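You operate a simulated robot arm through the tools that you are given. There is no shell and no other tool. Be economical: measure what you need, move in short steps, check, and stop when the job is done.

You are at the controls of a simulated robot arm. One attempt, no reset.

TASK
Put the blue foam on the small steel tray on the top of the grey cabinet.

Only the result counts: the job must be done as asked and must still hold three seconds after the hand-in. Knocking over, shifting, dropping, spilling or breaking anything else fails it.

THE ROBOT
A 6-joint arm with a two-finger parallel gripper, fixed in place. Base frame: the origin is at the foot of the arm, x ahead of it, y to its left, z up; the work surface is at about z = 0. Units: mm, rad, N and s.
With the tool pointing down near the work surface it reaches from about 160 to 420 mm from the base axis. Its first joint turns from -1.152 to 1.152 rad. Payload 1.57 kg.
The tool frame sits at the grasp point between the pads (the TCP): z along the fingers, y along the line on which they close. The tips reach 30 mm beyond it. Largest opening 80 mm; finger width 17, thickness 12; the body of the gripper, 40 by 82 mm, starts 80 mm behind the TCP.
Orientation is that of the tool frame in the base frame, as a unit quaternion [w, x, y, z]. With the fingers straight down and closing along the base's y, the tool's x points along the base's -x, its y along +y and its z along -z.

THE INTERFACE
- The arm moves only by the tool send_rows. Its argument "plan" is text: rows parted by semicolons, each of 7 numbers parted by spaces: the turn, a rotation vector about the base's x, y, z in rad, then the shift along the base's x, y, z in m, then the opening in per cent of the stroke, from 0 (shut) to 100 (fully open). In form: rx ry rz tx ty tz gripper; .... A call has 1 to 10 rows; each row is the pose to reach, as a shift and turn from the pose commanded when the call began. Rows are played at 5 a second. More than 50 mm and 0.15 rad between two rows, or a gripper value outside its range, and nothing of the call is played. Where a pose cannot be reached the arm comes as near as it can. A force on the tool above 40 N (or 10 N above the force at the start of the call, whichever is more), or a blocked arm, ends the call early, and 0.2 s more pass. The fingers move at their own pace (about 153 mm/s each) and stop on an object; they squeeze with about 32 N. The grip force told is the motor's: it shows also when the fingers shut on nothing. Time passes only in rows, and 0.2 s behind the last, so rows that repeat a pose let the fingers close. It gives the time, the measured TCP pose, the force on the tool (base axes), the opening and the grip force at its end, in the units of the frame above (readings bear some noise).
- Cameras (640 x 400 px; columns grow to the right, rows downward): "scene" is fixed at [61, -332.3, 434.5]; the picture's right is [0.76, -0.65, 0.00], its down [-0.36, -0.41, -0.84] and it looks along [0.55, 0.63, -0.55] (base axes); focal length 243 px, centre (320, 200). "wrist" rides on the gripper at [-32, 0, -78] in the tool frame; the picture's right is [0.00, -1.00, 0.00], its down [0.97, 0.00, -0.24] and it looks along [0.24, 0.00, 0.97] (tool axes); focal length 218 px, centre (320, 200).
- camera(camera): a new picture of that camera. The clock stands still meanwhile.
- locate(camera, pixels): for up to 12 pixels [column, row] of the newest picture of that camera ("zoom" is the newest enlarged one), the place [x, y, z] in the base frame of the surface seen there, good to about 2 mm, but the place of the scene camera against the robot may be out by one fixed shift of up to 12 mm in any direction. The clock stands still meanwhile.
- inspect(camera, box): a new picture of the part [left, top, right, bottom] of that camera's present view, enlarged. The clock stands still meanwhile.
- close_job(): hands the job in; it is judged then, once.

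Keep the steps short. Do not move on a guess: measure, check each grasp and each placing, and mend mistakes. In all there are 60 turns and 22 pictures (those below and enlarged ones count). Leave the gripper open and the arm clear of the work at the hand-in unless told otherwise, and finish with a single line.

The tools are called after "Emit:" as a command line: name --argument value ..., lists and objects as JSON in quotes. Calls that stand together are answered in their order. send_rows: Moves the arm, as the interface text tells. Its arguments: {"type":"object","properties":{"plan":{"type":"string"}},"required":["plan"]} The other tools are called the same way: camera (camera) takes a picture; locate (camera, pixels) gives the place of the surface under pixels of a picture; inspect (camera, box) takes an enlarged picture of a part of a camera's view; close_job () hands the job in.

At the start:

```text
time: 0.0
tool_pos: [193.2, -124.0, 269.6]
ee_rot: [0.0, 0.001, 1.0, -0.001]
ft_force: [0.2, -0.8, -0.6]
opening: 79.9
finger_force: 0.1
```

scene: 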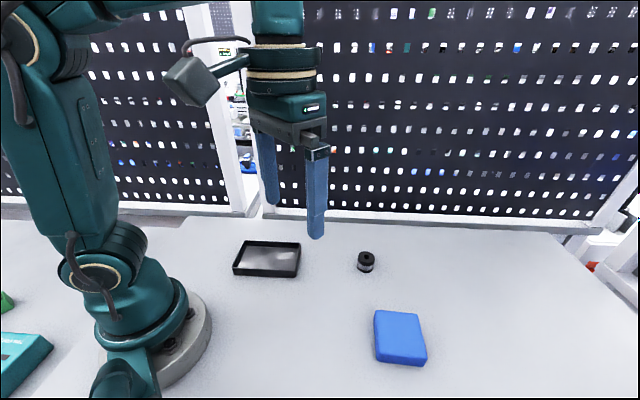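
wrist: 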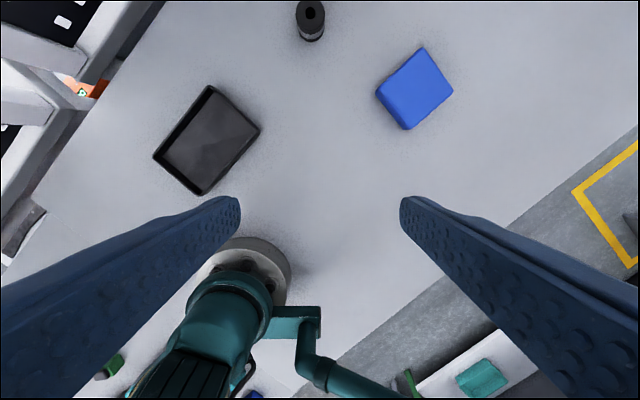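

I see the blue foam at scene pixel (400,338) and a dark-rimmed tray at (267,259), but nothing I can call a grey cabinet yet. I'll measure these points and look at the tray more closely.

Emit:
locate --camera "wrist" --pixels '[[422, 48], [452, 92], [407, 129], [377, 93], [415, 85], [210, 87], [260, 130], [202, 194], [154, 156], [207, 140], [311, 15], [560, 170]]'

Emit:
locate --camera "scene" --pixels '[[375, 311], [417, 313], [426, 358], [377, 355], [400, 335], [244, 242], [300, 243], [295, 276], [234, 273], [268, 262], [366, 254], [25, 365]]'

Emit:
inspect --camera "scene" --box '[200, 220, 440, 370]'

Emit:
inspect --camera "wrist" --box '[380, 120, 640, 400]'

```text
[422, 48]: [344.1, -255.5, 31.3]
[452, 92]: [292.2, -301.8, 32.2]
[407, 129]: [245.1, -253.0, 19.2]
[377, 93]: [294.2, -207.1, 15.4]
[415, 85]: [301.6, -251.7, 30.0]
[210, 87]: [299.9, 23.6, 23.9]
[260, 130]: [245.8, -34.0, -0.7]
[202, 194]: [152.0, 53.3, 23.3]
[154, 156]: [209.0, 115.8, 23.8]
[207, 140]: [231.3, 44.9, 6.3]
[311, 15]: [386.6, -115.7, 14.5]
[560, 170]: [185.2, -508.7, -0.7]
```

```text
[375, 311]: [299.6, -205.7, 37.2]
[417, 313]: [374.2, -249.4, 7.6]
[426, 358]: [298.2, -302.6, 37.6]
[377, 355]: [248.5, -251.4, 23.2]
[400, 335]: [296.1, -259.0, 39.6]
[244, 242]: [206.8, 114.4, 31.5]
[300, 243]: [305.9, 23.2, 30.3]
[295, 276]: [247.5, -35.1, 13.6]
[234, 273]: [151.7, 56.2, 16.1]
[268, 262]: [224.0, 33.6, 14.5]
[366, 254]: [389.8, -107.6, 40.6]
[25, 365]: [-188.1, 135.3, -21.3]
```

```text
2.67 times, centred on (320, 295) of scene
```

zoom: 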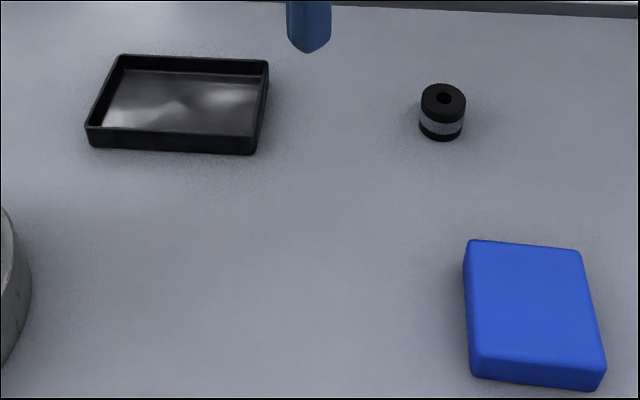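

```text
1.43 times, centred on (510, 260) of wrist
```

zoom: 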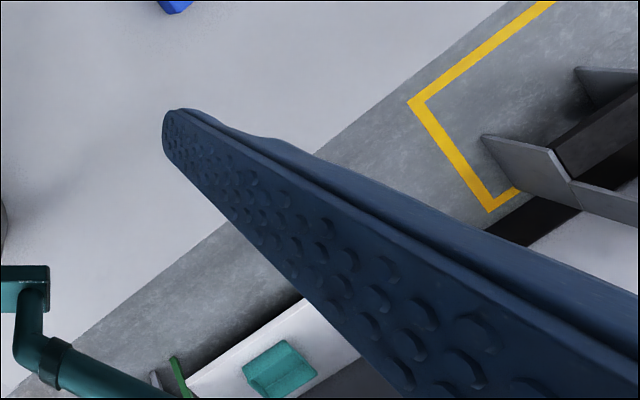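

The work surface is evidently the cabinet top, and the only tray on it is the dark-rimmed one with a steel bottom, centred near (227, 40) with its long axis along (-1, 1). The foam is about 70 x 70 x 31 mm, centred near (294, -254) and turned 45°. I'll move above the foam and turn the tool -45° for an exact measurement.

Emit:
send_rows --plan "0 0 -0.131 0.013 -0.018 -0.013 100; 0 0 -0.262 0.027 -0.037 -0.027 100; 0 0 -0.393 0.04 -0.055 -0.04 100; 0 0 -0.524 0.053 -0.073 -0.053 100; 0 0 -0.655 0.067 -0.092 -0.067 100; 0 0 -0.785 0.08 -0.11 -0.08 100; 0 0 -0.785 0.08 -0.11 -0.08 100"

Emit:
camera --camera "wrist"

```text
time: 1.6
tool_pos: [271.8, -236.1, 190.4]
ee_rot: [-0.001, 0.384, 0.924, -0.001]
ft_force: [-0.2, -0.6, 0.6]
opening: 80.0
finger_force: 0.1
```

```text
17 pictures are left
```

wrist: 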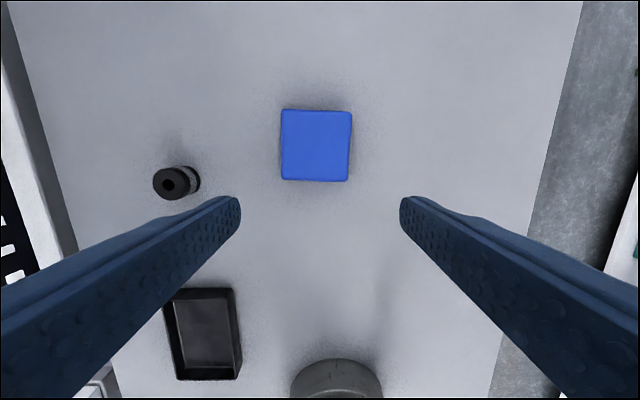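

The foam is at pixel (316,146) and nearly square to the fingers. I'll measure its edges and the tray from this view.

Emit:
locate --camera "wrist" --pixels '[[284, 112], [349, 114], [346, 179], [283, 177], [284, 145], [349, 146], [316, 113], [315, 177], [316, 146], [362, 146], [205, 330], [175, 295]]'

Emit:
inspect --camera "wrist" --box '[256, 90, 384, 200]'

```text
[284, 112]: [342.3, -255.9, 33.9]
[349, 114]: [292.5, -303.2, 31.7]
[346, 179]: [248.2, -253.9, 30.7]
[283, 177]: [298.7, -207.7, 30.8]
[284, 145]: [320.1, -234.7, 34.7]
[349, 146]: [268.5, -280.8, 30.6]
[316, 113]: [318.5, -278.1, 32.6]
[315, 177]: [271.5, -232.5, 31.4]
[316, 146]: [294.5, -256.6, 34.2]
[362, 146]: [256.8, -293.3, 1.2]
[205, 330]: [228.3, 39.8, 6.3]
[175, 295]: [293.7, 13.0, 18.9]
```

```text
3.64 times, centred on (320, 145) of wrist
```

zoom: 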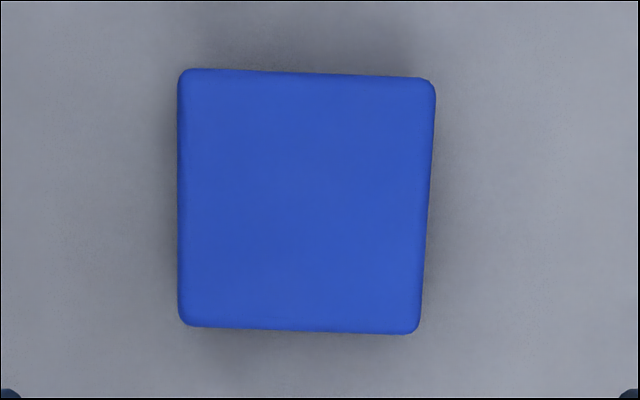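

The foam is about 73 mm wide against an 80 mm opening, centred at (294.8, -256), with its top at about z = 32. It needs about -0.03 rad more turn. I'll centre over it at z = 100 and check the pose.

Emit:
send_rows --plan "0 0 -0.016 0.012 -0.01 -0.03 100; 0 0 -0.032 0.023 -0.02 -0.06 100; 0 0 -0.032 0.023 -0.02 -0.09 100; 0 0 -0.032 0.023 -0.02 -0.09 100; 0 0 -0.032 0.023 -0.02 -0.09 100"

Emit:
camera --camera "wrist"

```text
time: 2.8
tool_pos: [295.4, -256.2, 100.0]
ee_rot: [-0.001, 0.397, 0.918, -0.001]
ft_force: [-0.5, 0.2, 1.0]
opening: 79.9
finger_force: 0.0
```

```text
15 pictures are left
```

wrist: 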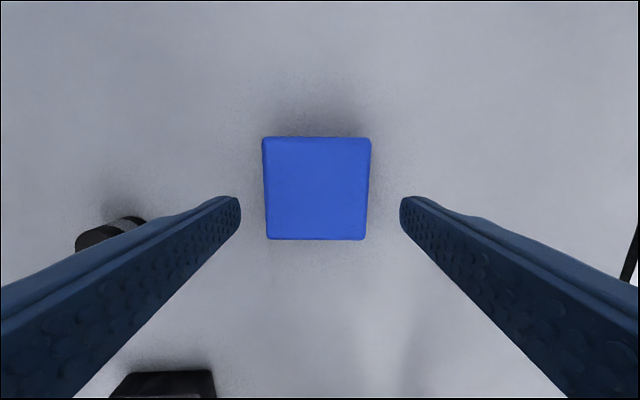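

The foam is aligned with the fingers but sits about 3 px left of centre. I'll measure it before going down.

Emit:
locate --camera "wrist" --pixels '[[267, 190], [366, 190], [316, 142], [316, 236], [317, 190], [320, 190], [250, 190], [390, 190]]'

```text
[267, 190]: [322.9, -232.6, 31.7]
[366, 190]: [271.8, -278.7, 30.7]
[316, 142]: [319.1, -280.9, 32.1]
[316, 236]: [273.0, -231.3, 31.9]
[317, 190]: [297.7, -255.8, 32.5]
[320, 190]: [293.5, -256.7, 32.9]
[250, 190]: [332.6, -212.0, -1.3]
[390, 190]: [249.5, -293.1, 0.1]
```

The foam's true centre is about 2 mm along tool +y. I'll correct by (+1.4, +1.3) and go down to z = 40 with the fingers open, so the tips are at z = 10.

Emit:
send_rows --plan "0 0 0 0.0014 0.0013 -0.01 100; 0 0 0 0.0014 0.0013 -0.025 100; 0 0 0 0.0014 0.0013 -0.04 100; 0 0 0 0.0014 0.0013 -0.05 100; 0 0 0 0.0014 0.0013 -0.06 100; 0 0 0 0.0014 0.0013 -0.06 100"

Emit:
camera --camera "wrist"

```text
time: 4.2
tool_pos: [294.6, -253.8, 39.2]
ee_rot: [-0.001, 0.398, 0.918, 0.0]
ft_force: [0.2, -0.4, -0.3]
opening: 80.0
finger_force: 0.0
```

```text
14 pictures are left
```

wrist: 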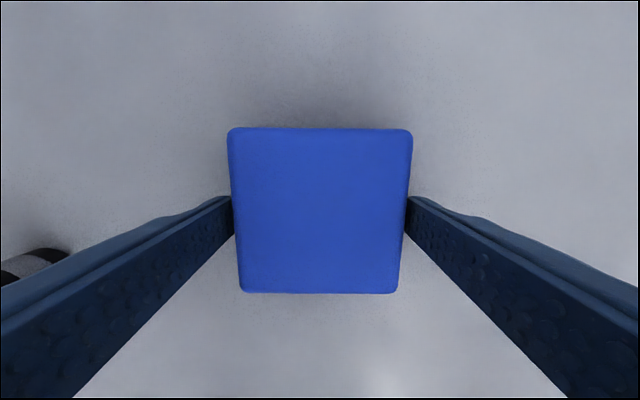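

The foam is between the fingers with no contact force. I'll close and hold.

Emit:
send_rows --plan "0 0 0 0 0 0 60; 0 0 0 0 0 0 60; 0 0 0 0 0 0 60"

```text
time: 5.0
tool_pos: [295.7, -253.7, 40.2]
ee_rot: [0.0, 0.397, 0.918, 0.0]
ft_force: [-1.1, 0.1, -0.3]
opening: 72.7
finger_force: 31.5
```

The fingers stopped on the foam at 72.7 mm with 31.5 N. I'll lift 80 mm and check the grip.

Emit:
send_rows --plan "0 0 0 0 0 0.01 60; 0 0 0 0 0 0.025 60; 0 0 0 0 0 0.045 60; 0 0 0 0 0 0.065 60; 0 0 0 0 0 0.08 60; 0 0 0 0 0 0.08 60"

Emit:
camera --camera "scene"

```text
time: 6.4
tool_pos: [295.1, -254.4, 119.9]
ee_rot: [-0.001, 0.397, 0.918, 0.0]
ft_force: [-0.1, 0.2, -0.6]
opening: 47.9
finger_force: 0.0
```

```text
13 pictures are left
```

scene: 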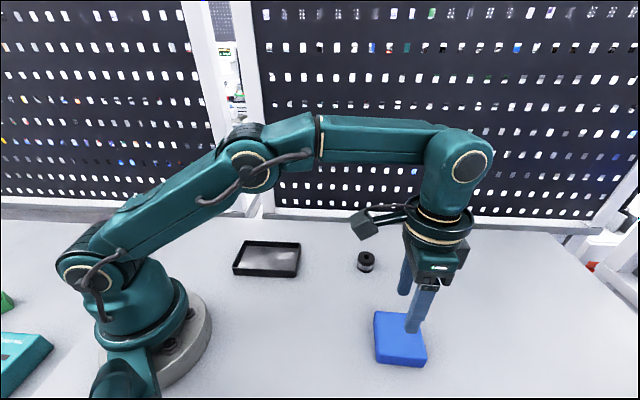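

The fingers closed to 47.9 mm with no grip force, so the foam slipped out during the lift. In the scene picture it's still on the table. I'll open and look at it with the wrist camera.

Emit:
send_rows --plan "0 0 0 0 0 0 100; 0 0 0 0 0 0 100"

Emit:
camera --camera "wrist"

```text
time: 7.0
tool_pos: [295.3, -253.7, 121.6]
ee_rot: [-0.002, 0.397, 0.918, 0.0]
ft_force: [1.1, -0.2, -1.0]
opening: 80.2
finger_force: 0.1
```

```text
12 pictures are left
```

wrist: 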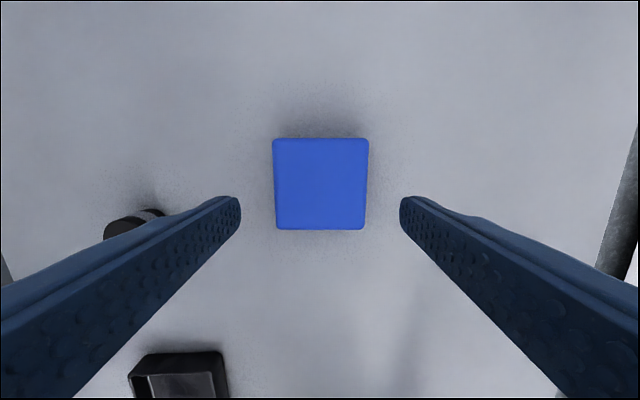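

The foam is still aligned and centred at pixel (320,184). I'll grip deeper this time, at TCP z = 33 with the tips just off the table, and close with a lower target. After that I'll lift only slightly at first.

Emit:
send_rows --plan "0 0 0 0 0 -0.03 100; 0 0 0 0 0 -0.055 100; 0 0 0 0 0 -0.07 100; 0 0 0 0 0 -0.08 100; 0 0 0 0 0 -0.087 100; 0 0 0 0 0 -0.087 100; 0 0 0 0 0 -0.087 0; 0 0 0 0 0 -0.087 0; 0 0 0 0 0 -0.087 0; 0 0 0 0 0 -0.087 0"

Emit:
send_rows --plan "0 0 0 0 0 0.002 0; 0 0 0 0 0 0.004 0; 0 0 0 0 0 0.006 0; 0 0 0 0 0 0.008 0; 0 0 0 0 0 0.01 0; 0 0 0 0 0 0.01 0"

Emit:
camera --camera "wrist"

```text
time: 9.2
tool_pos: [297.0, -252.8, 34.3]
ee_rot: [-0.001, 0.396, 0.918, -0.001]
ft_force: [0.2, -0.6, 0.0]
opening: 72.5
finger_force: 31.9
```

```text
time: 10.6
tool_pos: [296.8, -252.5, 42.8]
ee_rot: [0.0, 0.397, 0.918, -0.001]
ft_force: [0.0, 0.0, 0.3]
opening: 72.7
finger_force: 32.4
```

```text
11 pictures are left
```

wrist: 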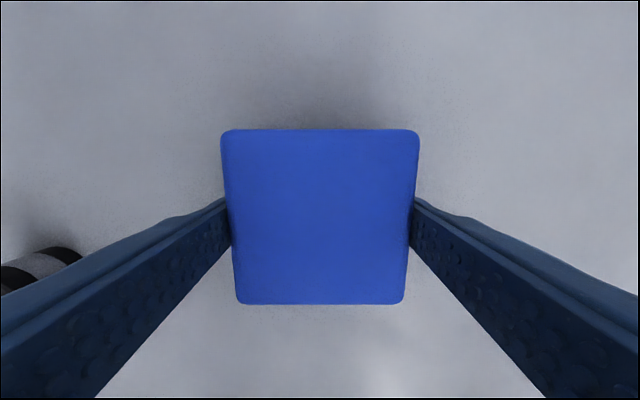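

The foam now looks 198 px wide, larger than before, so it rose with the gripper. I'll measure its top height to check it isn't creeping.

Emit:
locate --camera "wrist" --pixels '[[320, 160], [320, 215], [320, 290], [260, 215], [380, 215]]'

Emit:
send_rows --plan "0 0 0 0 0 0.004 0; 0 0 0 0 0 0.008 0; 0 0 0 0 0 0.012 0; 0 0 0 0 0 0.016 0; 0 0 0 0 0 0.02 0; 0 0 0 0 0 0.02 0; 0 0 0 0 0 0.02 0; 0 0 0 0 0 0.02 0"

Emit:
camera --camera "wrist"

Emit:
locate --camera "wrist" --pixels '[[320, 160], [320, 215], [320, 280], [260, 215], [380, 215]]'

```text
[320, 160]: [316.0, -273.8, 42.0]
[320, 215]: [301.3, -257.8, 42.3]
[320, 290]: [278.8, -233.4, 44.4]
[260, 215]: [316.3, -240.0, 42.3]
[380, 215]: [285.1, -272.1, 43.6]
```

```text
time: 12.4
tool_pos: [296.2, -252.5, 62.0]
ee_rot: [0.0, 0.397, 0.918, -0.001]
ft_force: [0.6, 0.3, -0.3]
opening: 72.8
finger_force: 31.9
```

```text
10 pictures are left
```

wrist: 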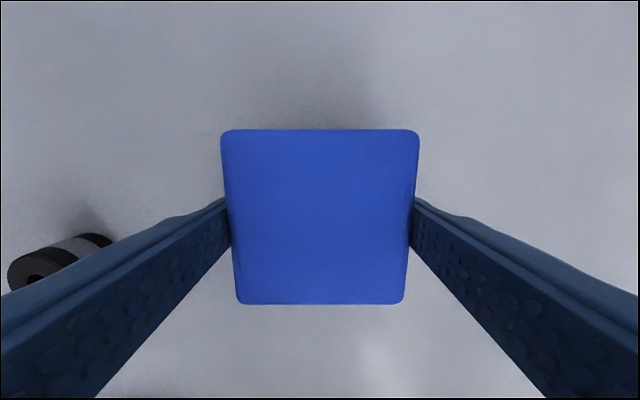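

```text
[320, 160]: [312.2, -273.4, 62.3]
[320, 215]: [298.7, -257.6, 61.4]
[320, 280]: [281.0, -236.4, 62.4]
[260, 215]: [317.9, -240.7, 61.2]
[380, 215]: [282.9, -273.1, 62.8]
```

The hold is steady: the top stays level with the TCP, so the foam's bottom is about 32 mm below it. I'll lift to about z = 132, carry it gently partway to the tray while turning +0.8 rad, and zoom the scene camera on the tray.

Emit:
send_rows --plan "0 0 0 0 0 0.02 0; 0 0 0 0 0 0.045 0; 0 0 0.1 -0.004 0.015 0.065 0; 0 0 0.2 -0.009 0.035 0.07 0; 0 0 0.3 -0.014 0.055 0.07 0; 0 0 0.4 -0.019 0.075 0.07 0; 0 0 0.52 -0.025 0.1 0.07 0; 0 0 0.66 -0.031 0.122 0.07 0; 0 0 0.8 -0.036 0.142 0.07 0; 0 0 0.8 -0.036 0.142 0.07 0"

Emit:
inspect --camera "scene" --box '[219, 228, 315, 288]'

Emit:
camera --camera "wrist"

```text
time: 14.6
tool_pos: [261.2, -113.0, 132.7]
ee_rot: [0.001, 0.008, 1.0, -0.001]
ft_force: [-0.2, -0.2, -0.8]
opening: 72.7
finger_force: 32.1
```

```text
6.67 times, centred on (267, 258) of scene
```

zoom: 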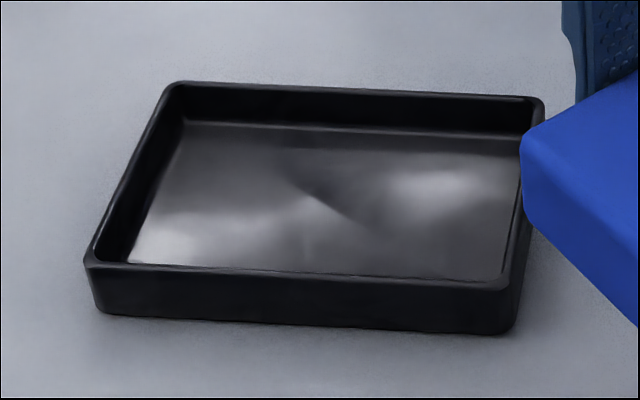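

```text
8 pictures are left
```

wrist: 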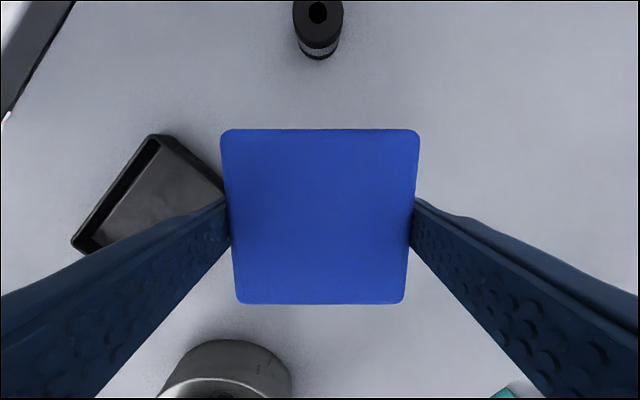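

The grip still holds. The zoom shows the tray clearly, so I'll measure its rim and inner floor.

Emit:
locate --camera "zoom" --pixels '[[190, 126], [515, 142], [498, 272], [132, 258], [178, 88], [538, 104], [505, 286], [94, 262], [352, 132], [318, 272], [325, 200], [160, 190]]'

Emit:
locate --camera "scene" --pixels '[[366, 254]]'

Emit:
locate --camera "wrist" --pixels '[[158, 137], [222, 186], [75, 239], [318, 12], [160, 190], [320, 215]]'

```text
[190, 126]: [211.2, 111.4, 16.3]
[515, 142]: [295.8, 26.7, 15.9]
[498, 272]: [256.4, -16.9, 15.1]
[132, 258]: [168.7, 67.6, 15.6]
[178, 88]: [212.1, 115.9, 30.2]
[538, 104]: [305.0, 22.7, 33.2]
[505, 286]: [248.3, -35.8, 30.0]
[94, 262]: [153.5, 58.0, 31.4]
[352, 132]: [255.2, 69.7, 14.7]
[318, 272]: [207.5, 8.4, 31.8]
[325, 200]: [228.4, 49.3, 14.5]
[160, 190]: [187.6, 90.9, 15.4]
```

```text
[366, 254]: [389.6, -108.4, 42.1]
```

```text
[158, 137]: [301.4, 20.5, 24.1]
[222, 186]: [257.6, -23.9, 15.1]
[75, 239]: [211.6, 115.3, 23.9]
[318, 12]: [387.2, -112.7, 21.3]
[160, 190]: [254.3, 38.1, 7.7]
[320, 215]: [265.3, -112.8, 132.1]
```

The tray's rim is about 85 x 135 mm outside at z ≈ 24, its floor is at z ≈ 7, its centre is near (227.5, 39) and its long axis is at 45°. The fit across the short side has only a few mm to spare, so I'll measure where the foam sits relative to the TCP.

Emit:
locate --camera "wrist" --pixels '[[240, 132], [320, 132], [400, 132], [250, 299], [320, 299], [395, 299], [226, 160], [414, 160], [320, 302], [320, 130]]'

```text
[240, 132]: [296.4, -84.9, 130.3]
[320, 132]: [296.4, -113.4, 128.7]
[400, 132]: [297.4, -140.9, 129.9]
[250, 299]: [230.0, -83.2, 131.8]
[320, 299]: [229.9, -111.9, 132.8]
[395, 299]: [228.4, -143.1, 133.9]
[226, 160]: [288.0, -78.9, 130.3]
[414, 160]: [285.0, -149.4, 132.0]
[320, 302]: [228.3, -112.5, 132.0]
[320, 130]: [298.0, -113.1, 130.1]
```

The foam centre lies about 2 mm ahead of the TCP. I'll carry it at this height to above the tray at about (226, 37.6), turn +0.80 rad, and check.

Emit:
send_rows --plan "0 0 0.09 -0.004 0.016 0 0; 0 0 0.19 -0.009 0.036 0 0; 0 0 0.3 -0.013 0.056 0 0; 0 0 0.41 -0.018 0.077 0 0; 0 0 0.52 -0.023 0.098 0 0; 0 0 0.63 -0.028 0.12 0 0; 0 0 0.73 -0.032 0.138 0 0; 0 0 0.8 -0.0351 0.1506 0 0; 0 0 0.8 -0.0351 0.1506 0 0; 0 0 0.8 -0.0351 0.1506 0 0"

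Emit:
camera --camera "wrist"

```text
time: 16.8
tool_pos: [225.5, 38.6, 133.2]
ee_rot: [0.0, -0.382, 0.924, -0.001]
ft_force: [-0.4, 0.1, -1.1]
opening: 72.5
finger_force: 31.5
```

```text
7 pictures are left
```

wrist: 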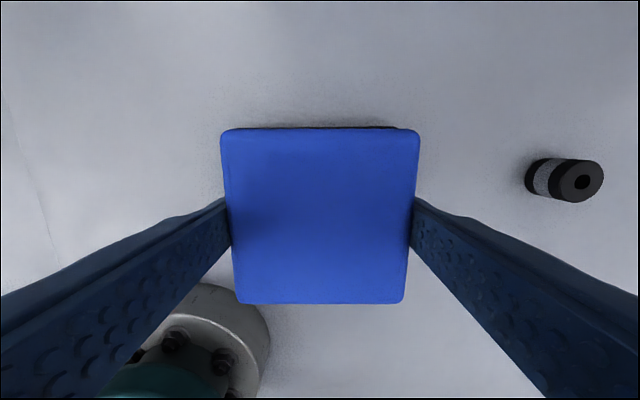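

The yaw is right, and the tray's back rim just shows above the foam at row 127, centred near column 316. I'll shift 1 mm along the long axis, go down so the foam hovers just over the rim (TCP z ≈ 64), and look.

Emit:
send_rows --plan "0 0 0 -0.001 0.001 -0.02 0; 0 0 0 -0.001 0.001 -0.04 0; 0 0 0 -0.001 0.001 -0.055 0; 0 0 0 -0.001 0.001 -0.069 0; 0 0 0 -0.001 0.001 -0.069 0; 0 0 0 -0.001 0.001 -0.069 0"

Emit:
inspect --camera "scene" --box '[211, 208, 323, 278]'

Emit:
camera --camera "wrist"

```text
time: 18.2
tool_pos: [225.0, 38.5, 63.0]
ee_rot: [0.0, -0.381, 0.925, -0.001]
ft_force: [1.2, -0.3, -0.8]
opening: 72.7
finger_force: 31.6
```

```text
5.71 times, centred on (267, 243) of scene
```

zoom: 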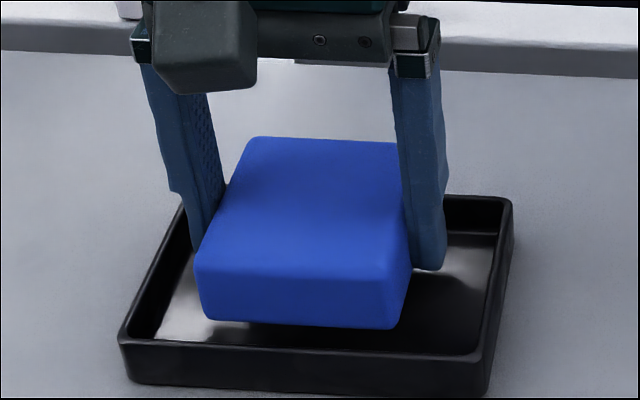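

```text
5 pictures are left
```

wrist: 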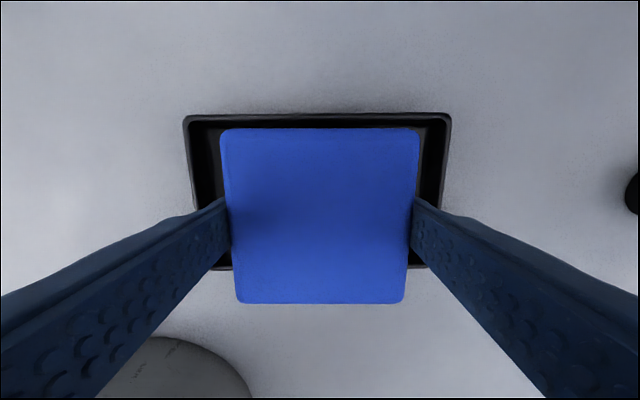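

The tray rim shows around the foam: back edge at row ~115, side edges at columns 188 and 448, front edge at row ~267. I'll measure these against the foam.

Emit:
locate --camera "wrist" --pixels '[[320, 114], [320, 117], [250, 116], [400, 116], [422, 267], [219, 268], [187, 150], [446, 150], [320, 131], [320, 302], [226, 160], [414, 160]]'

Emit:
inspect --camera "wrist" --box '[176, 100, 464, 280]'

```text
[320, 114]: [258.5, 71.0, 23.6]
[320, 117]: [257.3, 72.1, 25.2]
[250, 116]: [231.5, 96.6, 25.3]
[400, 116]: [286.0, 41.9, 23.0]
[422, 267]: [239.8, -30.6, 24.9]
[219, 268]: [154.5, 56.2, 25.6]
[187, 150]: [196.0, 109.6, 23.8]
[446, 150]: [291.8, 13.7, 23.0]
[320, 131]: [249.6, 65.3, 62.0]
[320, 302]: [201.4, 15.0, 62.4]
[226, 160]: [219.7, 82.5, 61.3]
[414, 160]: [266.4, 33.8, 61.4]
```

```text
2.22 times, centred on (320, 190) of wrist
```

zoom: 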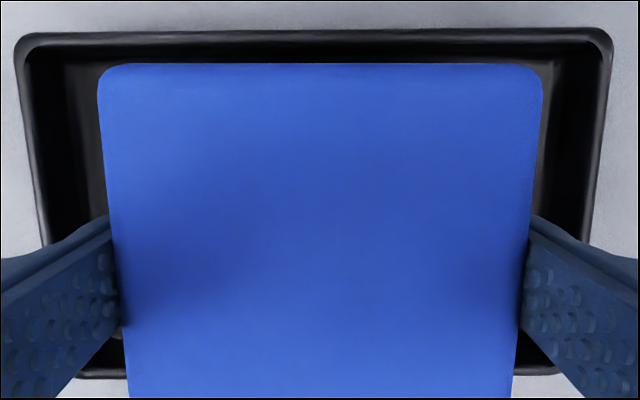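

To sit centred in the tray, the foam needs about +1.8 mm across and +1.8 mm along, which comes to a shift of (0, +2.6). The yaw is good. I'll shift first, then lower slowly until the foam is just above the floor (TCP ≈ 41).

Emit:
send_rows --plan "0 0 0 0 0.0026 0 0; 0 0 0 0 0.0026 -0.004 0; 0 0 0 0 0.0026 -0.008 0; 0 0 0 0 0.0026 -0.012 0; 0 0 0 0 0.0026 -0.016 0; 0 0 0 0 0.0026 -0.019 0; 0 0 0 0 0.0026 -0.022 0; 0 0 0 0 0.0026 -0.023 0; 0 0 0 0 0.0026 -0.023 0"

Emit:
inspect --camera "scene" --box '[211, 218, 323, 288]'

```text
time: 20.2
tool_pos: [224.7, 42.4, 40.5]
ee_rot: [0.0, -0.382, 0.924, -0.001]
ft_force: [0.5, 0.1, 0.0]
opening: 72.8
finger_force: 32.2
```

```text
5.71 times, centred on (267, 253) of scene
```

zoom: 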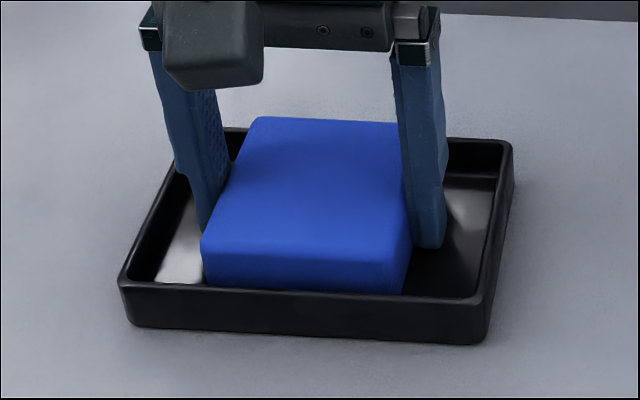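

The foam is inside the rim with no contact force. I'll lower 1 mm more, open, and rise straight up.

Emit:
send_rows --plan "0 0 0 0 0 -0.001 0; 0 0 0 0 0 -0.001 0; 0 0 0 0 0 -0.001 100; 0 0 0 0 0 -0.001 100; 0 0 0 0 0 -0.001 100"

Emit:
send_rows --plan "0 0 0 0 0 0.008 100; 0 0 0 0 0 0.02 100; 0 0 0 0 0 0.04 100; 0 0 0 0 0 0.07 100; 0 0 0 0 0 0.1 100; 0 0 0 0 0 0.13 100; 0 0 0 0 0 0.13 100"

Emit:
camera --camera "wrist"

Emit:
camera --camera "scene"

```text
time: 21.4
tool_pos: [223.3, 43.1, 39.0]
ee_rot: [0.0, -0.382, 0.924, -0.001]
ft_force: [0.8, 0.0, 0.1]
opening: 79.9
finger_force: 0.1
```

```text
time: 23.0
tool_pos: [223.2, 42.6, 170.7]
ee_rot: [0.0, -0.382, 0.924, -0.001]
ft_force: [-0.8, 0.6, -0.4]
opening: 80.2
finger_force: 0.1
```

```text
2 pictures are left
```

wrist: 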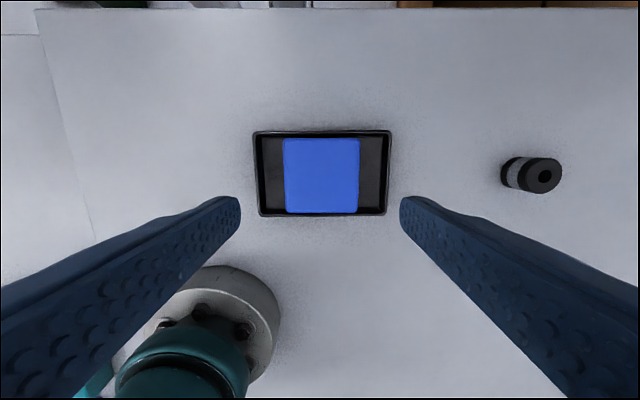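

```text
1 pictures are left
```

scene: 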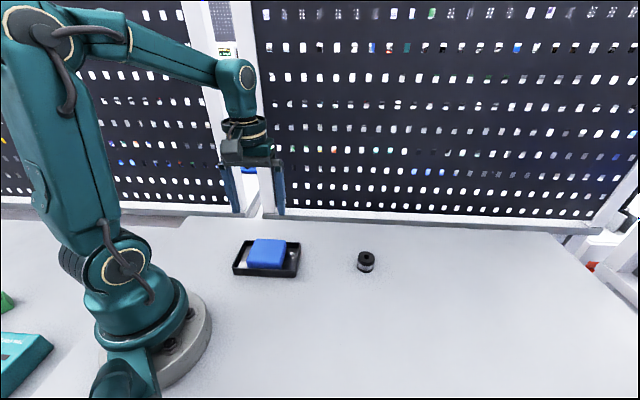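

The foam sits in the tray and the tray and cylinder look unmoved. I'll check that the foam lies flat.

Emit:
locate --camera "wrist" --pixels '[[290, 145], [352, 145], [292, 207], [352, 207], [321, 176], [270, 180], [374, 180], [257, 133], [388, 133]]'

```text
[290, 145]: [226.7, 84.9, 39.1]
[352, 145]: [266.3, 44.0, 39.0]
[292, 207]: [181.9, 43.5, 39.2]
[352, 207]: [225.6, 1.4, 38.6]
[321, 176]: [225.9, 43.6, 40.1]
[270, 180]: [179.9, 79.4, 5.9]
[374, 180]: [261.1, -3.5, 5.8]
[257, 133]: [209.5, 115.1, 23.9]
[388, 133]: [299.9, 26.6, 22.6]
```

The foam lies flat: all four top corners read z = 39, with the tray floor at 6. The tray's rim corners are where they were, the gripper is open and the arm is clear. I'm handing in.

Emit:
close_job

```text
The job is handed in.
```

The blue foam lies flat in the small steel tray, the tray and the other objects did not move, and the gripper is open and clear.
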